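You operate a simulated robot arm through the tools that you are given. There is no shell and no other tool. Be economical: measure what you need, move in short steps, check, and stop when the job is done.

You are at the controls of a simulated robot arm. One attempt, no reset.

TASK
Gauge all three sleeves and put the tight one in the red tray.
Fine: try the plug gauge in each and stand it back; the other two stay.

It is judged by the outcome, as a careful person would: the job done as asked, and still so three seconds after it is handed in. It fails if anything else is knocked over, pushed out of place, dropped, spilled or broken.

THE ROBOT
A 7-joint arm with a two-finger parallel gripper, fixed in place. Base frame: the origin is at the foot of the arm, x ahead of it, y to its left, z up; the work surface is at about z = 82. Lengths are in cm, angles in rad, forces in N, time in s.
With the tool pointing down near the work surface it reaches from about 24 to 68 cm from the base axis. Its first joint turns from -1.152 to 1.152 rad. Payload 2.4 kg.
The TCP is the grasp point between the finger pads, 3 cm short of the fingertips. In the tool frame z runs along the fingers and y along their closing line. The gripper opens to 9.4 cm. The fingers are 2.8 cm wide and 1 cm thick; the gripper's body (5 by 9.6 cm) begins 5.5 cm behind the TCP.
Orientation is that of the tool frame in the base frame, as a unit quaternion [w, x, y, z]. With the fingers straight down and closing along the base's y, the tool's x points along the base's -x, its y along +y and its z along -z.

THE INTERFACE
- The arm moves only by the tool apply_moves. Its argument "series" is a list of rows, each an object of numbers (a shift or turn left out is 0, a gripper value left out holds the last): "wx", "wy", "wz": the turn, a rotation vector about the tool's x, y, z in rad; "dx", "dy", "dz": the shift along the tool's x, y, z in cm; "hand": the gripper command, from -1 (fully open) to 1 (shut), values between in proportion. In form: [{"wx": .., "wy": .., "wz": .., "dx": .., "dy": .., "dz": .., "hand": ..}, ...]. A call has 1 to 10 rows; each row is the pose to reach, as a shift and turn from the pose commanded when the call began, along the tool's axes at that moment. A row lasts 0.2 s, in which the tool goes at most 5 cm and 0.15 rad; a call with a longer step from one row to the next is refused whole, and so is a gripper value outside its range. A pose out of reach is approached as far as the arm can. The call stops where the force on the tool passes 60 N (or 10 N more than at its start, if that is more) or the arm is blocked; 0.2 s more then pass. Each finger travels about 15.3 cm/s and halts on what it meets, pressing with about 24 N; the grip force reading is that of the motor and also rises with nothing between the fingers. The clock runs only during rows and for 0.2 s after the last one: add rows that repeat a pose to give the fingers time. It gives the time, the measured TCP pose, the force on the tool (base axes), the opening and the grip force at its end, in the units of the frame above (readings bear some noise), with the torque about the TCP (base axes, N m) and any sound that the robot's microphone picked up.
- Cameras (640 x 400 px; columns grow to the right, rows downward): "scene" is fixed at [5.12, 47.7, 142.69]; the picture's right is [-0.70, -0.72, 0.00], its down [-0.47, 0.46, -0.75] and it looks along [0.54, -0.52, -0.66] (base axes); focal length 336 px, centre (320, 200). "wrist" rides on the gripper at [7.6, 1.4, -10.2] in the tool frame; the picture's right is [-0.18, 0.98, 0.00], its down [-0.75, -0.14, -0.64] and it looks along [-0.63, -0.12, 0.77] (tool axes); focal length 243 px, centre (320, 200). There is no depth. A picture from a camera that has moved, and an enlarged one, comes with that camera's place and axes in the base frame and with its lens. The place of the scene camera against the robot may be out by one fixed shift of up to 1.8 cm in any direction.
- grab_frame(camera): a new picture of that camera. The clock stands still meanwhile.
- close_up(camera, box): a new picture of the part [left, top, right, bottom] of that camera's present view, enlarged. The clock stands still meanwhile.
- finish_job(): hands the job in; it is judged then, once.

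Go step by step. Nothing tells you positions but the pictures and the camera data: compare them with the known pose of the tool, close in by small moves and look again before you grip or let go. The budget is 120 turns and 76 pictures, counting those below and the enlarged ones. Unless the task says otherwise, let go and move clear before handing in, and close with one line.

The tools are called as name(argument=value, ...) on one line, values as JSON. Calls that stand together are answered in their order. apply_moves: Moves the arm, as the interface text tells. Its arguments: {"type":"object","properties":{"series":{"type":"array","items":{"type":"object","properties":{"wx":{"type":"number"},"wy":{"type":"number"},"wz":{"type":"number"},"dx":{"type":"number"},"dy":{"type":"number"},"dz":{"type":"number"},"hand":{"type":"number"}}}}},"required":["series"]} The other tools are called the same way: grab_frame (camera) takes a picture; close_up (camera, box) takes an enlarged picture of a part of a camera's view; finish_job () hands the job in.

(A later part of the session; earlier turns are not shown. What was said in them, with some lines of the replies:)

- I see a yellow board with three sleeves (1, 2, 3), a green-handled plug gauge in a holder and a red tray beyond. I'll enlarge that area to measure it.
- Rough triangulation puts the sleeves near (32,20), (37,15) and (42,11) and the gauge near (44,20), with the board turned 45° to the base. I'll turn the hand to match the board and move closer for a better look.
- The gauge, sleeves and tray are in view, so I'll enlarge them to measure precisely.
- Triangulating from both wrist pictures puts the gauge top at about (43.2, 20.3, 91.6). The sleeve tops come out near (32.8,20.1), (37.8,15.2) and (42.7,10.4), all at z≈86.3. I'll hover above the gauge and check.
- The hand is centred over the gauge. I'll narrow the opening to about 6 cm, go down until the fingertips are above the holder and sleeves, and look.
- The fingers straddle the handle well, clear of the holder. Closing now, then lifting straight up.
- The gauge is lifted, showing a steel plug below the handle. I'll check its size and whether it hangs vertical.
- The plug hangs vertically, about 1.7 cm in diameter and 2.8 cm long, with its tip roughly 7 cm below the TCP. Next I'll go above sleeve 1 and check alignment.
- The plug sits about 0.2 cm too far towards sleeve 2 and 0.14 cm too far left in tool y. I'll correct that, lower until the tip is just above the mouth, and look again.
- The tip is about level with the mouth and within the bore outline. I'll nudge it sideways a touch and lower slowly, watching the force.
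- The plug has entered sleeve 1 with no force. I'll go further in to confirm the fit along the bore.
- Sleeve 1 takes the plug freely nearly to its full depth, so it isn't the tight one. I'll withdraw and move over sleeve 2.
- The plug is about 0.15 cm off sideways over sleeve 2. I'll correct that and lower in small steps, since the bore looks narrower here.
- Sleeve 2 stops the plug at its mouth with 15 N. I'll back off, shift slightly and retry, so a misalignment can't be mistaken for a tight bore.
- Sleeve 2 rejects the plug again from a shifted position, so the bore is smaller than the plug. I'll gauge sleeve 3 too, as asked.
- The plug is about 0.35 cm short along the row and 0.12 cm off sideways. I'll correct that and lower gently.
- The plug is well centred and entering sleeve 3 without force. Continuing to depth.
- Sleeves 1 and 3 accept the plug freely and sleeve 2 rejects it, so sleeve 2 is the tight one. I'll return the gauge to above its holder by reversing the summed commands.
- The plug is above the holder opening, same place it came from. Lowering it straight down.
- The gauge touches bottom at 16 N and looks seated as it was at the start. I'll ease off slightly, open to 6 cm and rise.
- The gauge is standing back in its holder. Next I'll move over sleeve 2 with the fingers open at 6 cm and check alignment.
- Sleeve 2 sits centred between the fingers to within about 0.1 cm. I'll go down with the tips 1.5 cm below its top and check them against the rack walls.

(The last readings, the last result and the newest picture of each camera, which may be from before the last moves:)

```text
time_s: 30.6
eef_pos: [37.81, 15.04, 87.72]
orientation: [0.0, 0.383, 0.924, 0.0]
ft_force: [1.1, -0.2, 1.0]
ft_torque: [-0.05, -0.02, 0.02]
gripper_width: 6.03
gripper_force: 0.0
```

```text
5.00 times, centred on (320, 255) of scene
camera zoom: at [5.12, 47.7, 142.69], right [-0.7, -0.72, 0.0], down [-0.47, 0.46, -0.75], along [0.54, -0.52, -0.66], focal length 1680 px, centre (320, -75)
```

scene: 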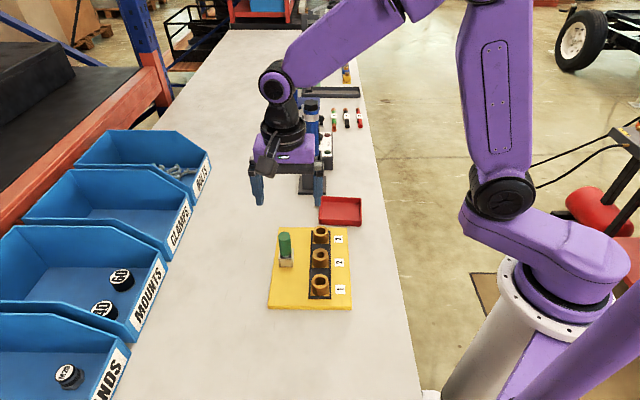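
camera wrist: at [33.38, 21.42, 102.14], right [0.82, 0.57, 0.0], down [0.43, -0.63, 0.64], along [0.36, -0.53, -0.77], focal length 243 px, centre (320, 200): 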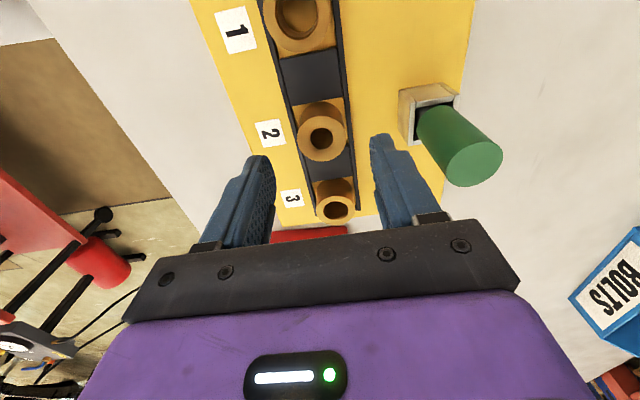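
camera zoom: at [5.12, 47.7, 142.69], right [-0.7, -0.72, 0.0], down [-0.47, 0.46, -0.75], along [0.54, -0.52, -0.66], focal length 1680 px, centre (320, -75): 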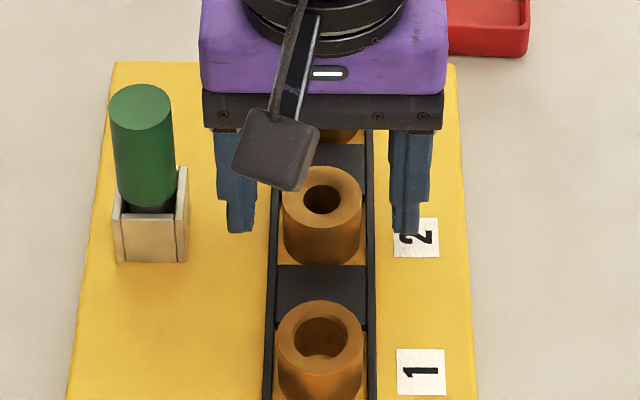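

The fingers straddle sleeve 2 symmetrically, with their tips above the rack walls. Closing, then lifting a little to check.

apply_moves(series=[{"hand": 0.1}, {"hand": 0.3}, {"hand": 0.6}, {"hand": 1}, {"hand": 1}])

apply_moves(series=[{"dz": -0.5}, {"dz": -1.5}, {"dz": -3}, {"dz": -5}, {"dz": -8}, {"dz": -8}])

close_up(camera="scene", box=[250, 160, 380, 310])

grab_frame(camera="wrist")

```text
time_s: 31.8
eef_pos: [37.73, 15.06, 87.69]
orientation: [0.0, 0.383, 0.924, 0.0]
ft_force: [-0.1, -0.4, -0.5]
ft_torque: [-0.02, 0.0, 0.02]
gripper_width: 3.26
gripper_force: 24.0
```

```text
time_s: 33.2
eef_pos: [37.69, 15.12, 95.81]
orientation: [-0.001, 0.383, 0.924, 0.0]
ft_force: [-0.1, 0.0, -0.1]
ft_torque: [0.02, -0.02, 0.01]
gripper_width: 3.26
gripper_force: 24.0
```

```text
2.67 times, centred on (315, 235) of scene
camera zoom: at [5.12, 47.7, 142.69], right [-0.7, -0.72, 0.0], down [-0.47, 0.46, -0.75], along [0.54, -0.52, -0.66], focal length 896 px, centre (333, 107)
```

zoom: 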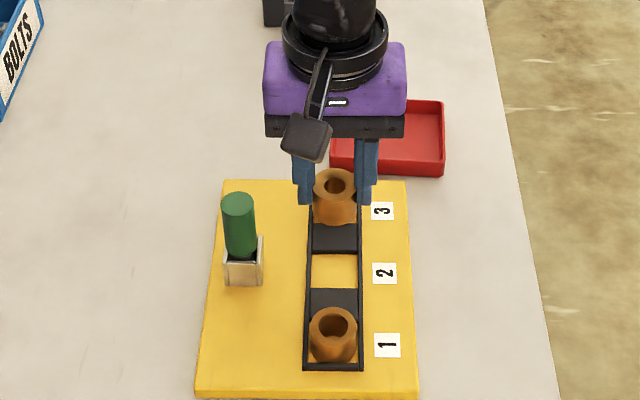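

```text
31 pictures are left
camera wrist: at [33.39, 21.56, 106.04], right [0.82, 0.57, 0.0], down [0.43, -0.63, 0.64], along [0.36, -0.53, -0.77], focal length 243 px, centre (320, 200)
```

wrist: 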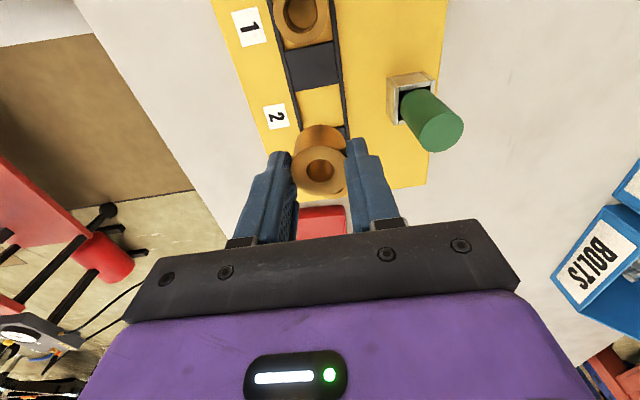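

Sleeve 2 is held securely and clear of the rack. I'll carry it most of the way to the tray, stop short and measure the tray and the stand behind it.

apply_moves(series=[{"dz": -3}, {"dx": -3, "dy": -1, "dz": -3}, {"dx": -6, "dy": -2, "dz": -3}, {"dx": -9, "dy": -3, "dz": -3}, {"dx": -12, "dy": -4, "dz": -3}, {"dx": -12, "dy": -4, "dz": -3}])

grab_frame(camera="wrist")

grab_frame(camera="scene")

```text
time_s: 34.6
eef_pos: [43.3, 3.7, 98.66]
orientation: [-0.001, 0.382, 0.924, 0.0]
ft_force: [-0.3, -1.2, -0.8]
ft_torque: [-0.01, -0.01, 0.02]
gripper_width: 3.25
gripper_force: 23.6
```

```text
30 pictures are left
camera wrist: at [39.1, 10.14, 108.96], right [0.82, 0.57, 0.0], down [0.43, -0.63, 0.64], along [0.36, -0.53, -0.77], focal length 243 px, centre (320, 200)
```

wrist: 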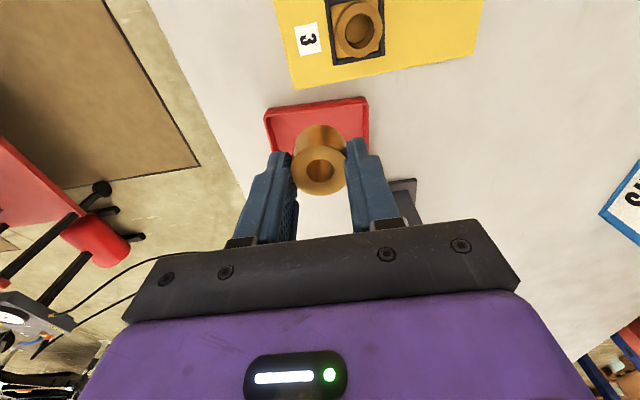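

```text
29 pictures are left
```

scene: 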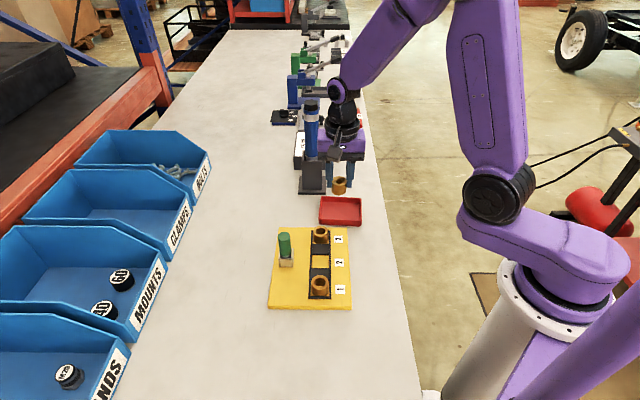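

The tray centre comes out near (46.3, -0.4), roughly 10.4 by 9 cm, and the stand is well clear. I'll move over it and lower to just above the floor.

apply_moves(series=[{"dx": -2.5, "dy": -0.5}, {"dx": -4.96, "dy": -0.93}, {"dx": -4.96, "dy": -0.93, "dz": 2.5}, {"dx": -4.96, "dy": -0.93, "dz": 5}, {"dx": -4.96, "dy": -0.93, "dz": 7.5}, {"dx": -4.96, "dy": -0.93, "dz": 9}, {"dx": -4.96, "dy": -0.93, "dz": 9}])

grab_frame(camera="wrist")

close_up(camera="scene", box=[270, 140, 380, 250])

```text
time_s: 36.2
eef_pos: [46.29, -0.26, 89.53]
orientation: [0.001, 0.382, 0.924, 0.001]
ft_force: [0.2, 0.2, -1.1]
ft_torque: [0.01, -0.03, 0.01]
gripper_width: 3.25
gripper_force: 24.3
```

```text
28 pictures are left
camera wrist: at [41.94, 6.11, 99.94], right [0.82, 0.57, 0.0], down [0.43, -0.63, 0.64], along [0.36, -0.53, -0.77], focal length 243 px, centre (320, 200)
```

wrist: 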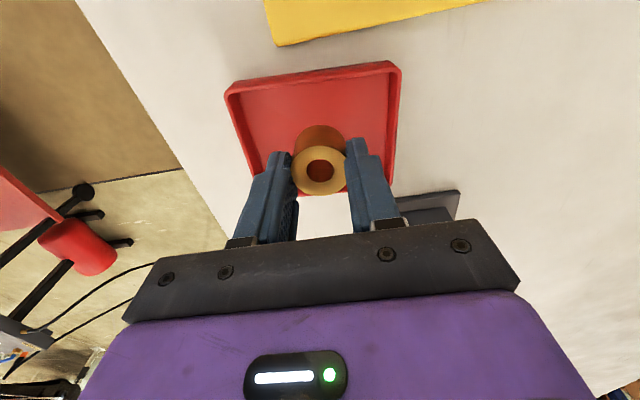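

```text
3.64 times, centred on (325, 195) of scene
camera zoom: at [5.12, 47.7, 142.69], right [-0.7, -0.72, 0.0], down [-0.47, 0.46, -0.75], along [0.54, -0.52, -0.66], focal length 1222 px, centre (302, 218)
```

zoom: 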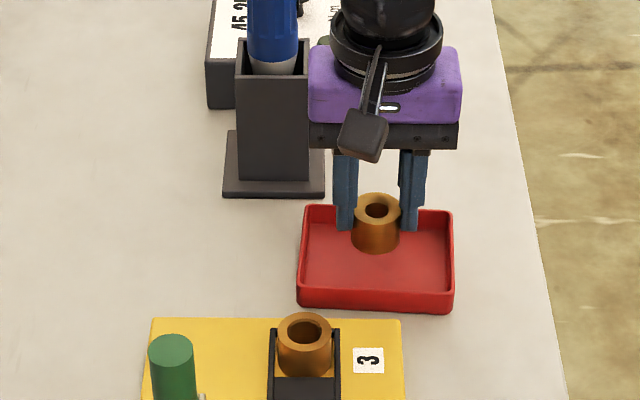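

The sleeve is over the tray, slightly towards the near side. I'll shift 0.8 cm inward and lower until it touches the floor.

apply_moves(series=[{"dx": -0.8, "dy": -0.1}, {"dx": -0.8, "dy": -0.1, "dz": 0.8}, {"dx": -0.8, "dy": -0.1, "dz": 1.5}, {"dx": -0.8, "dy": -0.1, "dz": 1.9}, {"dx": -0.8, "dy": -0.1, "dz": 1.9}])

close_up(camera="scene", box=[300, 170, 380, 240])

```text
time_s: 37.4
eef_pos: [46.74, -1.11, 87.85]
orientation: [0.0, 0.383, 0.924, -0.001]
ft_force: [0.7, 1.2, -1.2]
ft_torque: [0.0, 0.03, 0.0]
gripper_width: 3.25
gripper_force: 24.1
```

```text
5.71 times, centred on (340, 205) of scene
camera zoom: at [5.12, 47.7, 142.69], right [-0.7, -0.72, 0.0], down [-0.47, 0.46, -0.75], along [0.54, -0.52, -0.66], focal length 1920 px, centre (206, 171)
```

zoom: 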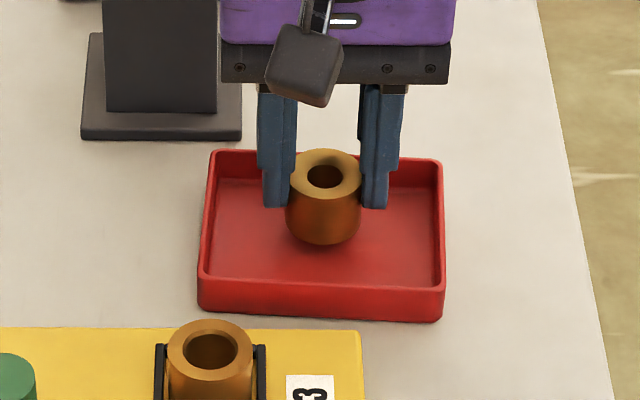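

Still about a centimetre above the floor. Lowering in small steps until contact shows in the force reading.

apply_moves(series=[{"dz": 0.15}, {"dz": 0.3}, {"dz": 0.45}, {"dz": 0.6}, {"dz": 0.6}])

close_up(camera="scene", box=[300, 170, 380, 240])

```text
time_s: 38.6
eef_pos: [46.77, -0.92, 87.26]
orientation: [0.0, 0.383, 0.924, 0.0]
ft_force: [-0.1, -0.2, -2.0]
ft_torque: [0.03, 0.01, 0.01]
gripper_width: 3.26
gripper_force: 24.1
```

```text
5.71 times, centred on (340, 205) of scene
camera zoom: at [5.12, 47.7, 142.69], right [-0.7, -0.72, 0.0], down [-0.47, 0.46, -0.75], along [0.54, -0.52, -0.66], focal length 1920 px, centre (206, 171)
```

zoom: 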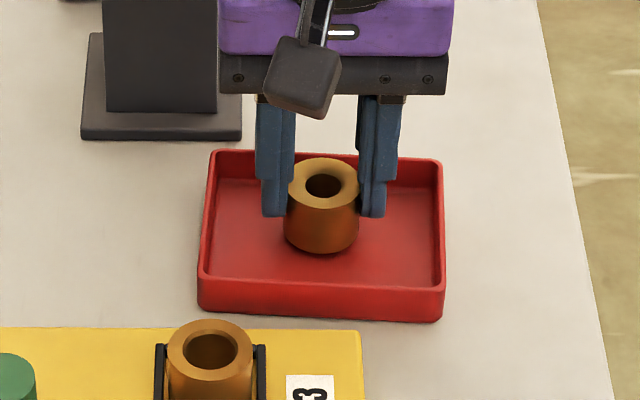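

apply_moves(series=[{"dz": 0.1}, {"dz": 0.2}, {"dz": 0.3}, {"dz": 0.3}])

```text
time_s: 39.6
eef_pos: [46.83, -1.04, 86.9]
orientation: [-0.001, 0.383, 0.924, -0.001]
ft_force: [-0.3, 0.0, -1.2]
ft_torque: [0.0, 0.0, 0.0]
gripper_width: 3.24
gripper_force: 24.3
```

No contact yet at z 86.9. Continuing down in small steps.

apply_moves(series=[{"dz": 0.1}, {"dz": 0.2}, {"dz": 0.3}, {"dz": 0.3}])

close_up(camera="scene", box=[300, 170, 380, 240])

```text
time_s: 40.6
eef_pos: [46.94, -1.04, 86.74]
orientation: [0.001, 0.382, 0.924, 0.0]
ft_force: [-4.5, -1.2, 18.6]
ft_torque: [-0.11, 0.17, -0.01]
gripper_width: 3.25
gripper_force: 24.0
```

```text
5.71 times, centred on (340, 205) of scene
camera zoom: at [5.08, 47.69, 142.7], right [-0.7, -0.72, 0.0], down [-0.47, 0.46, -0.75], along [0.54, -0.52, -0.66], focal length 1920 px, centre (206, 171)
```

zoom: 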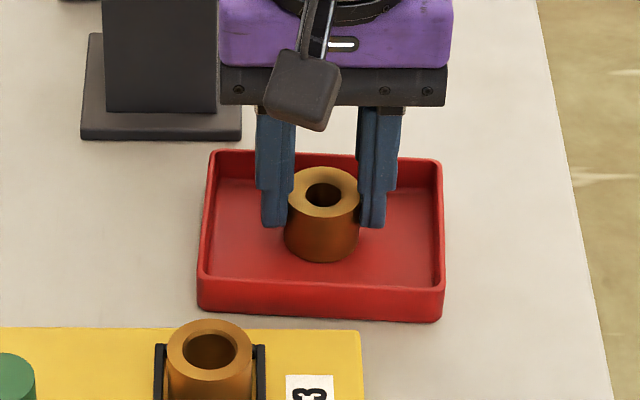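

The sleeve now stands on the tray floor, with 18 N of contact. I'll ease off, open a little and rise clear.

apply_moves(series=[{"dz": -0.12}, {"dz": -0.12, "hand": 0.1}, {"dz": -0.12, "hand": -0.17}, {"dz": -0.12, "hand": -0.17}, {"dz": -0.12, "hand": -0.17}])

apply_moves(series=[{"dz": -1}, {"dz": -3}, {"dz": -6}, {"dz": -10}, {"dz": -14}, {"dz": -14}])

close_up(camera="scene", box=[250, 150, 390, 320])

grab_frame(camera="wrist")

```text
time_s: 41.8
eef_pos: [46.81, -0.88, 86.8]
orientation: [0.0, 0.384, 0.923, 0.0]
ft_force: [0.1, -0.2, -0.1]
ft_torque: [-0.01, 0.02, 0.03]
gripper_width: 5.5
gripper_force: 0.1
```

```text
time_s: 43.2
eef_pos: [46.81, -1.0, 100.98]
orientation: [0.0, 0.382, 0.924, 0.0]
ft_force: [0.0, -0.1, -0.6]
ft_torque: [0.0, 0.01, 0.03]
gripper_width: 5.51
gripper_force: 0.0
```

```text
2.35 times, centred on (320, 235) of scene
camera zoom: at [5.11, 47.7, 142.69], right [-0.7, -0.72, 0.0], down [-0.47, 0.46, -0.75], along [0.54, -0.52, -0.66], focal length 791 px, centre (320, 118)
```

zoom: 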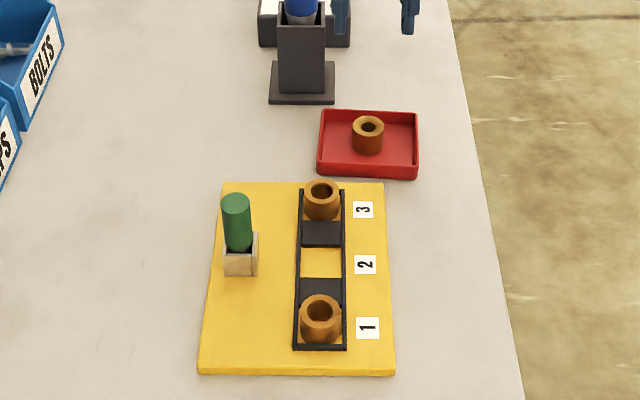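

```text
22 pictures are left
camera wrist: at [42.51, 5.4, 111.22], right [0.82, 0.57, 0.0], down [0.43, -0.63, 0.64], along [0.36, -0.53, -0.77], focal length 243 px, centre (320, 200)
```

wrist: 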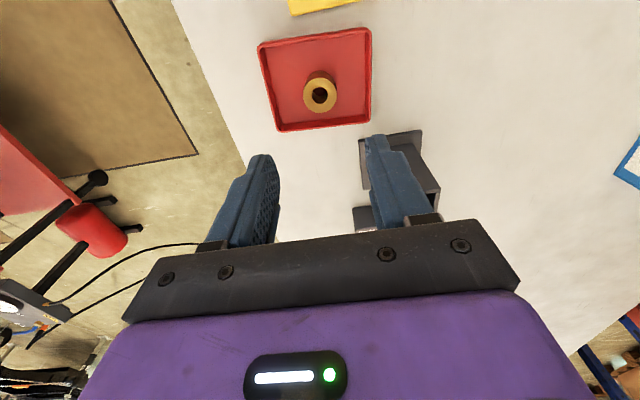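

Sleeve 2 stands in the red tray, the gauge is back in its holder, sleeves 1 and 3 are in place, and the arm is clear. Handing in.

finish_job()

```text
The job is handed in.
```

I gauged all three sleeves: 1 and 3 took the plug freely, while 2 stopped it at the mouth on both tries, so sleeve 2 is now in the red tray, the gauge is back in its holder and the other two stayed put.
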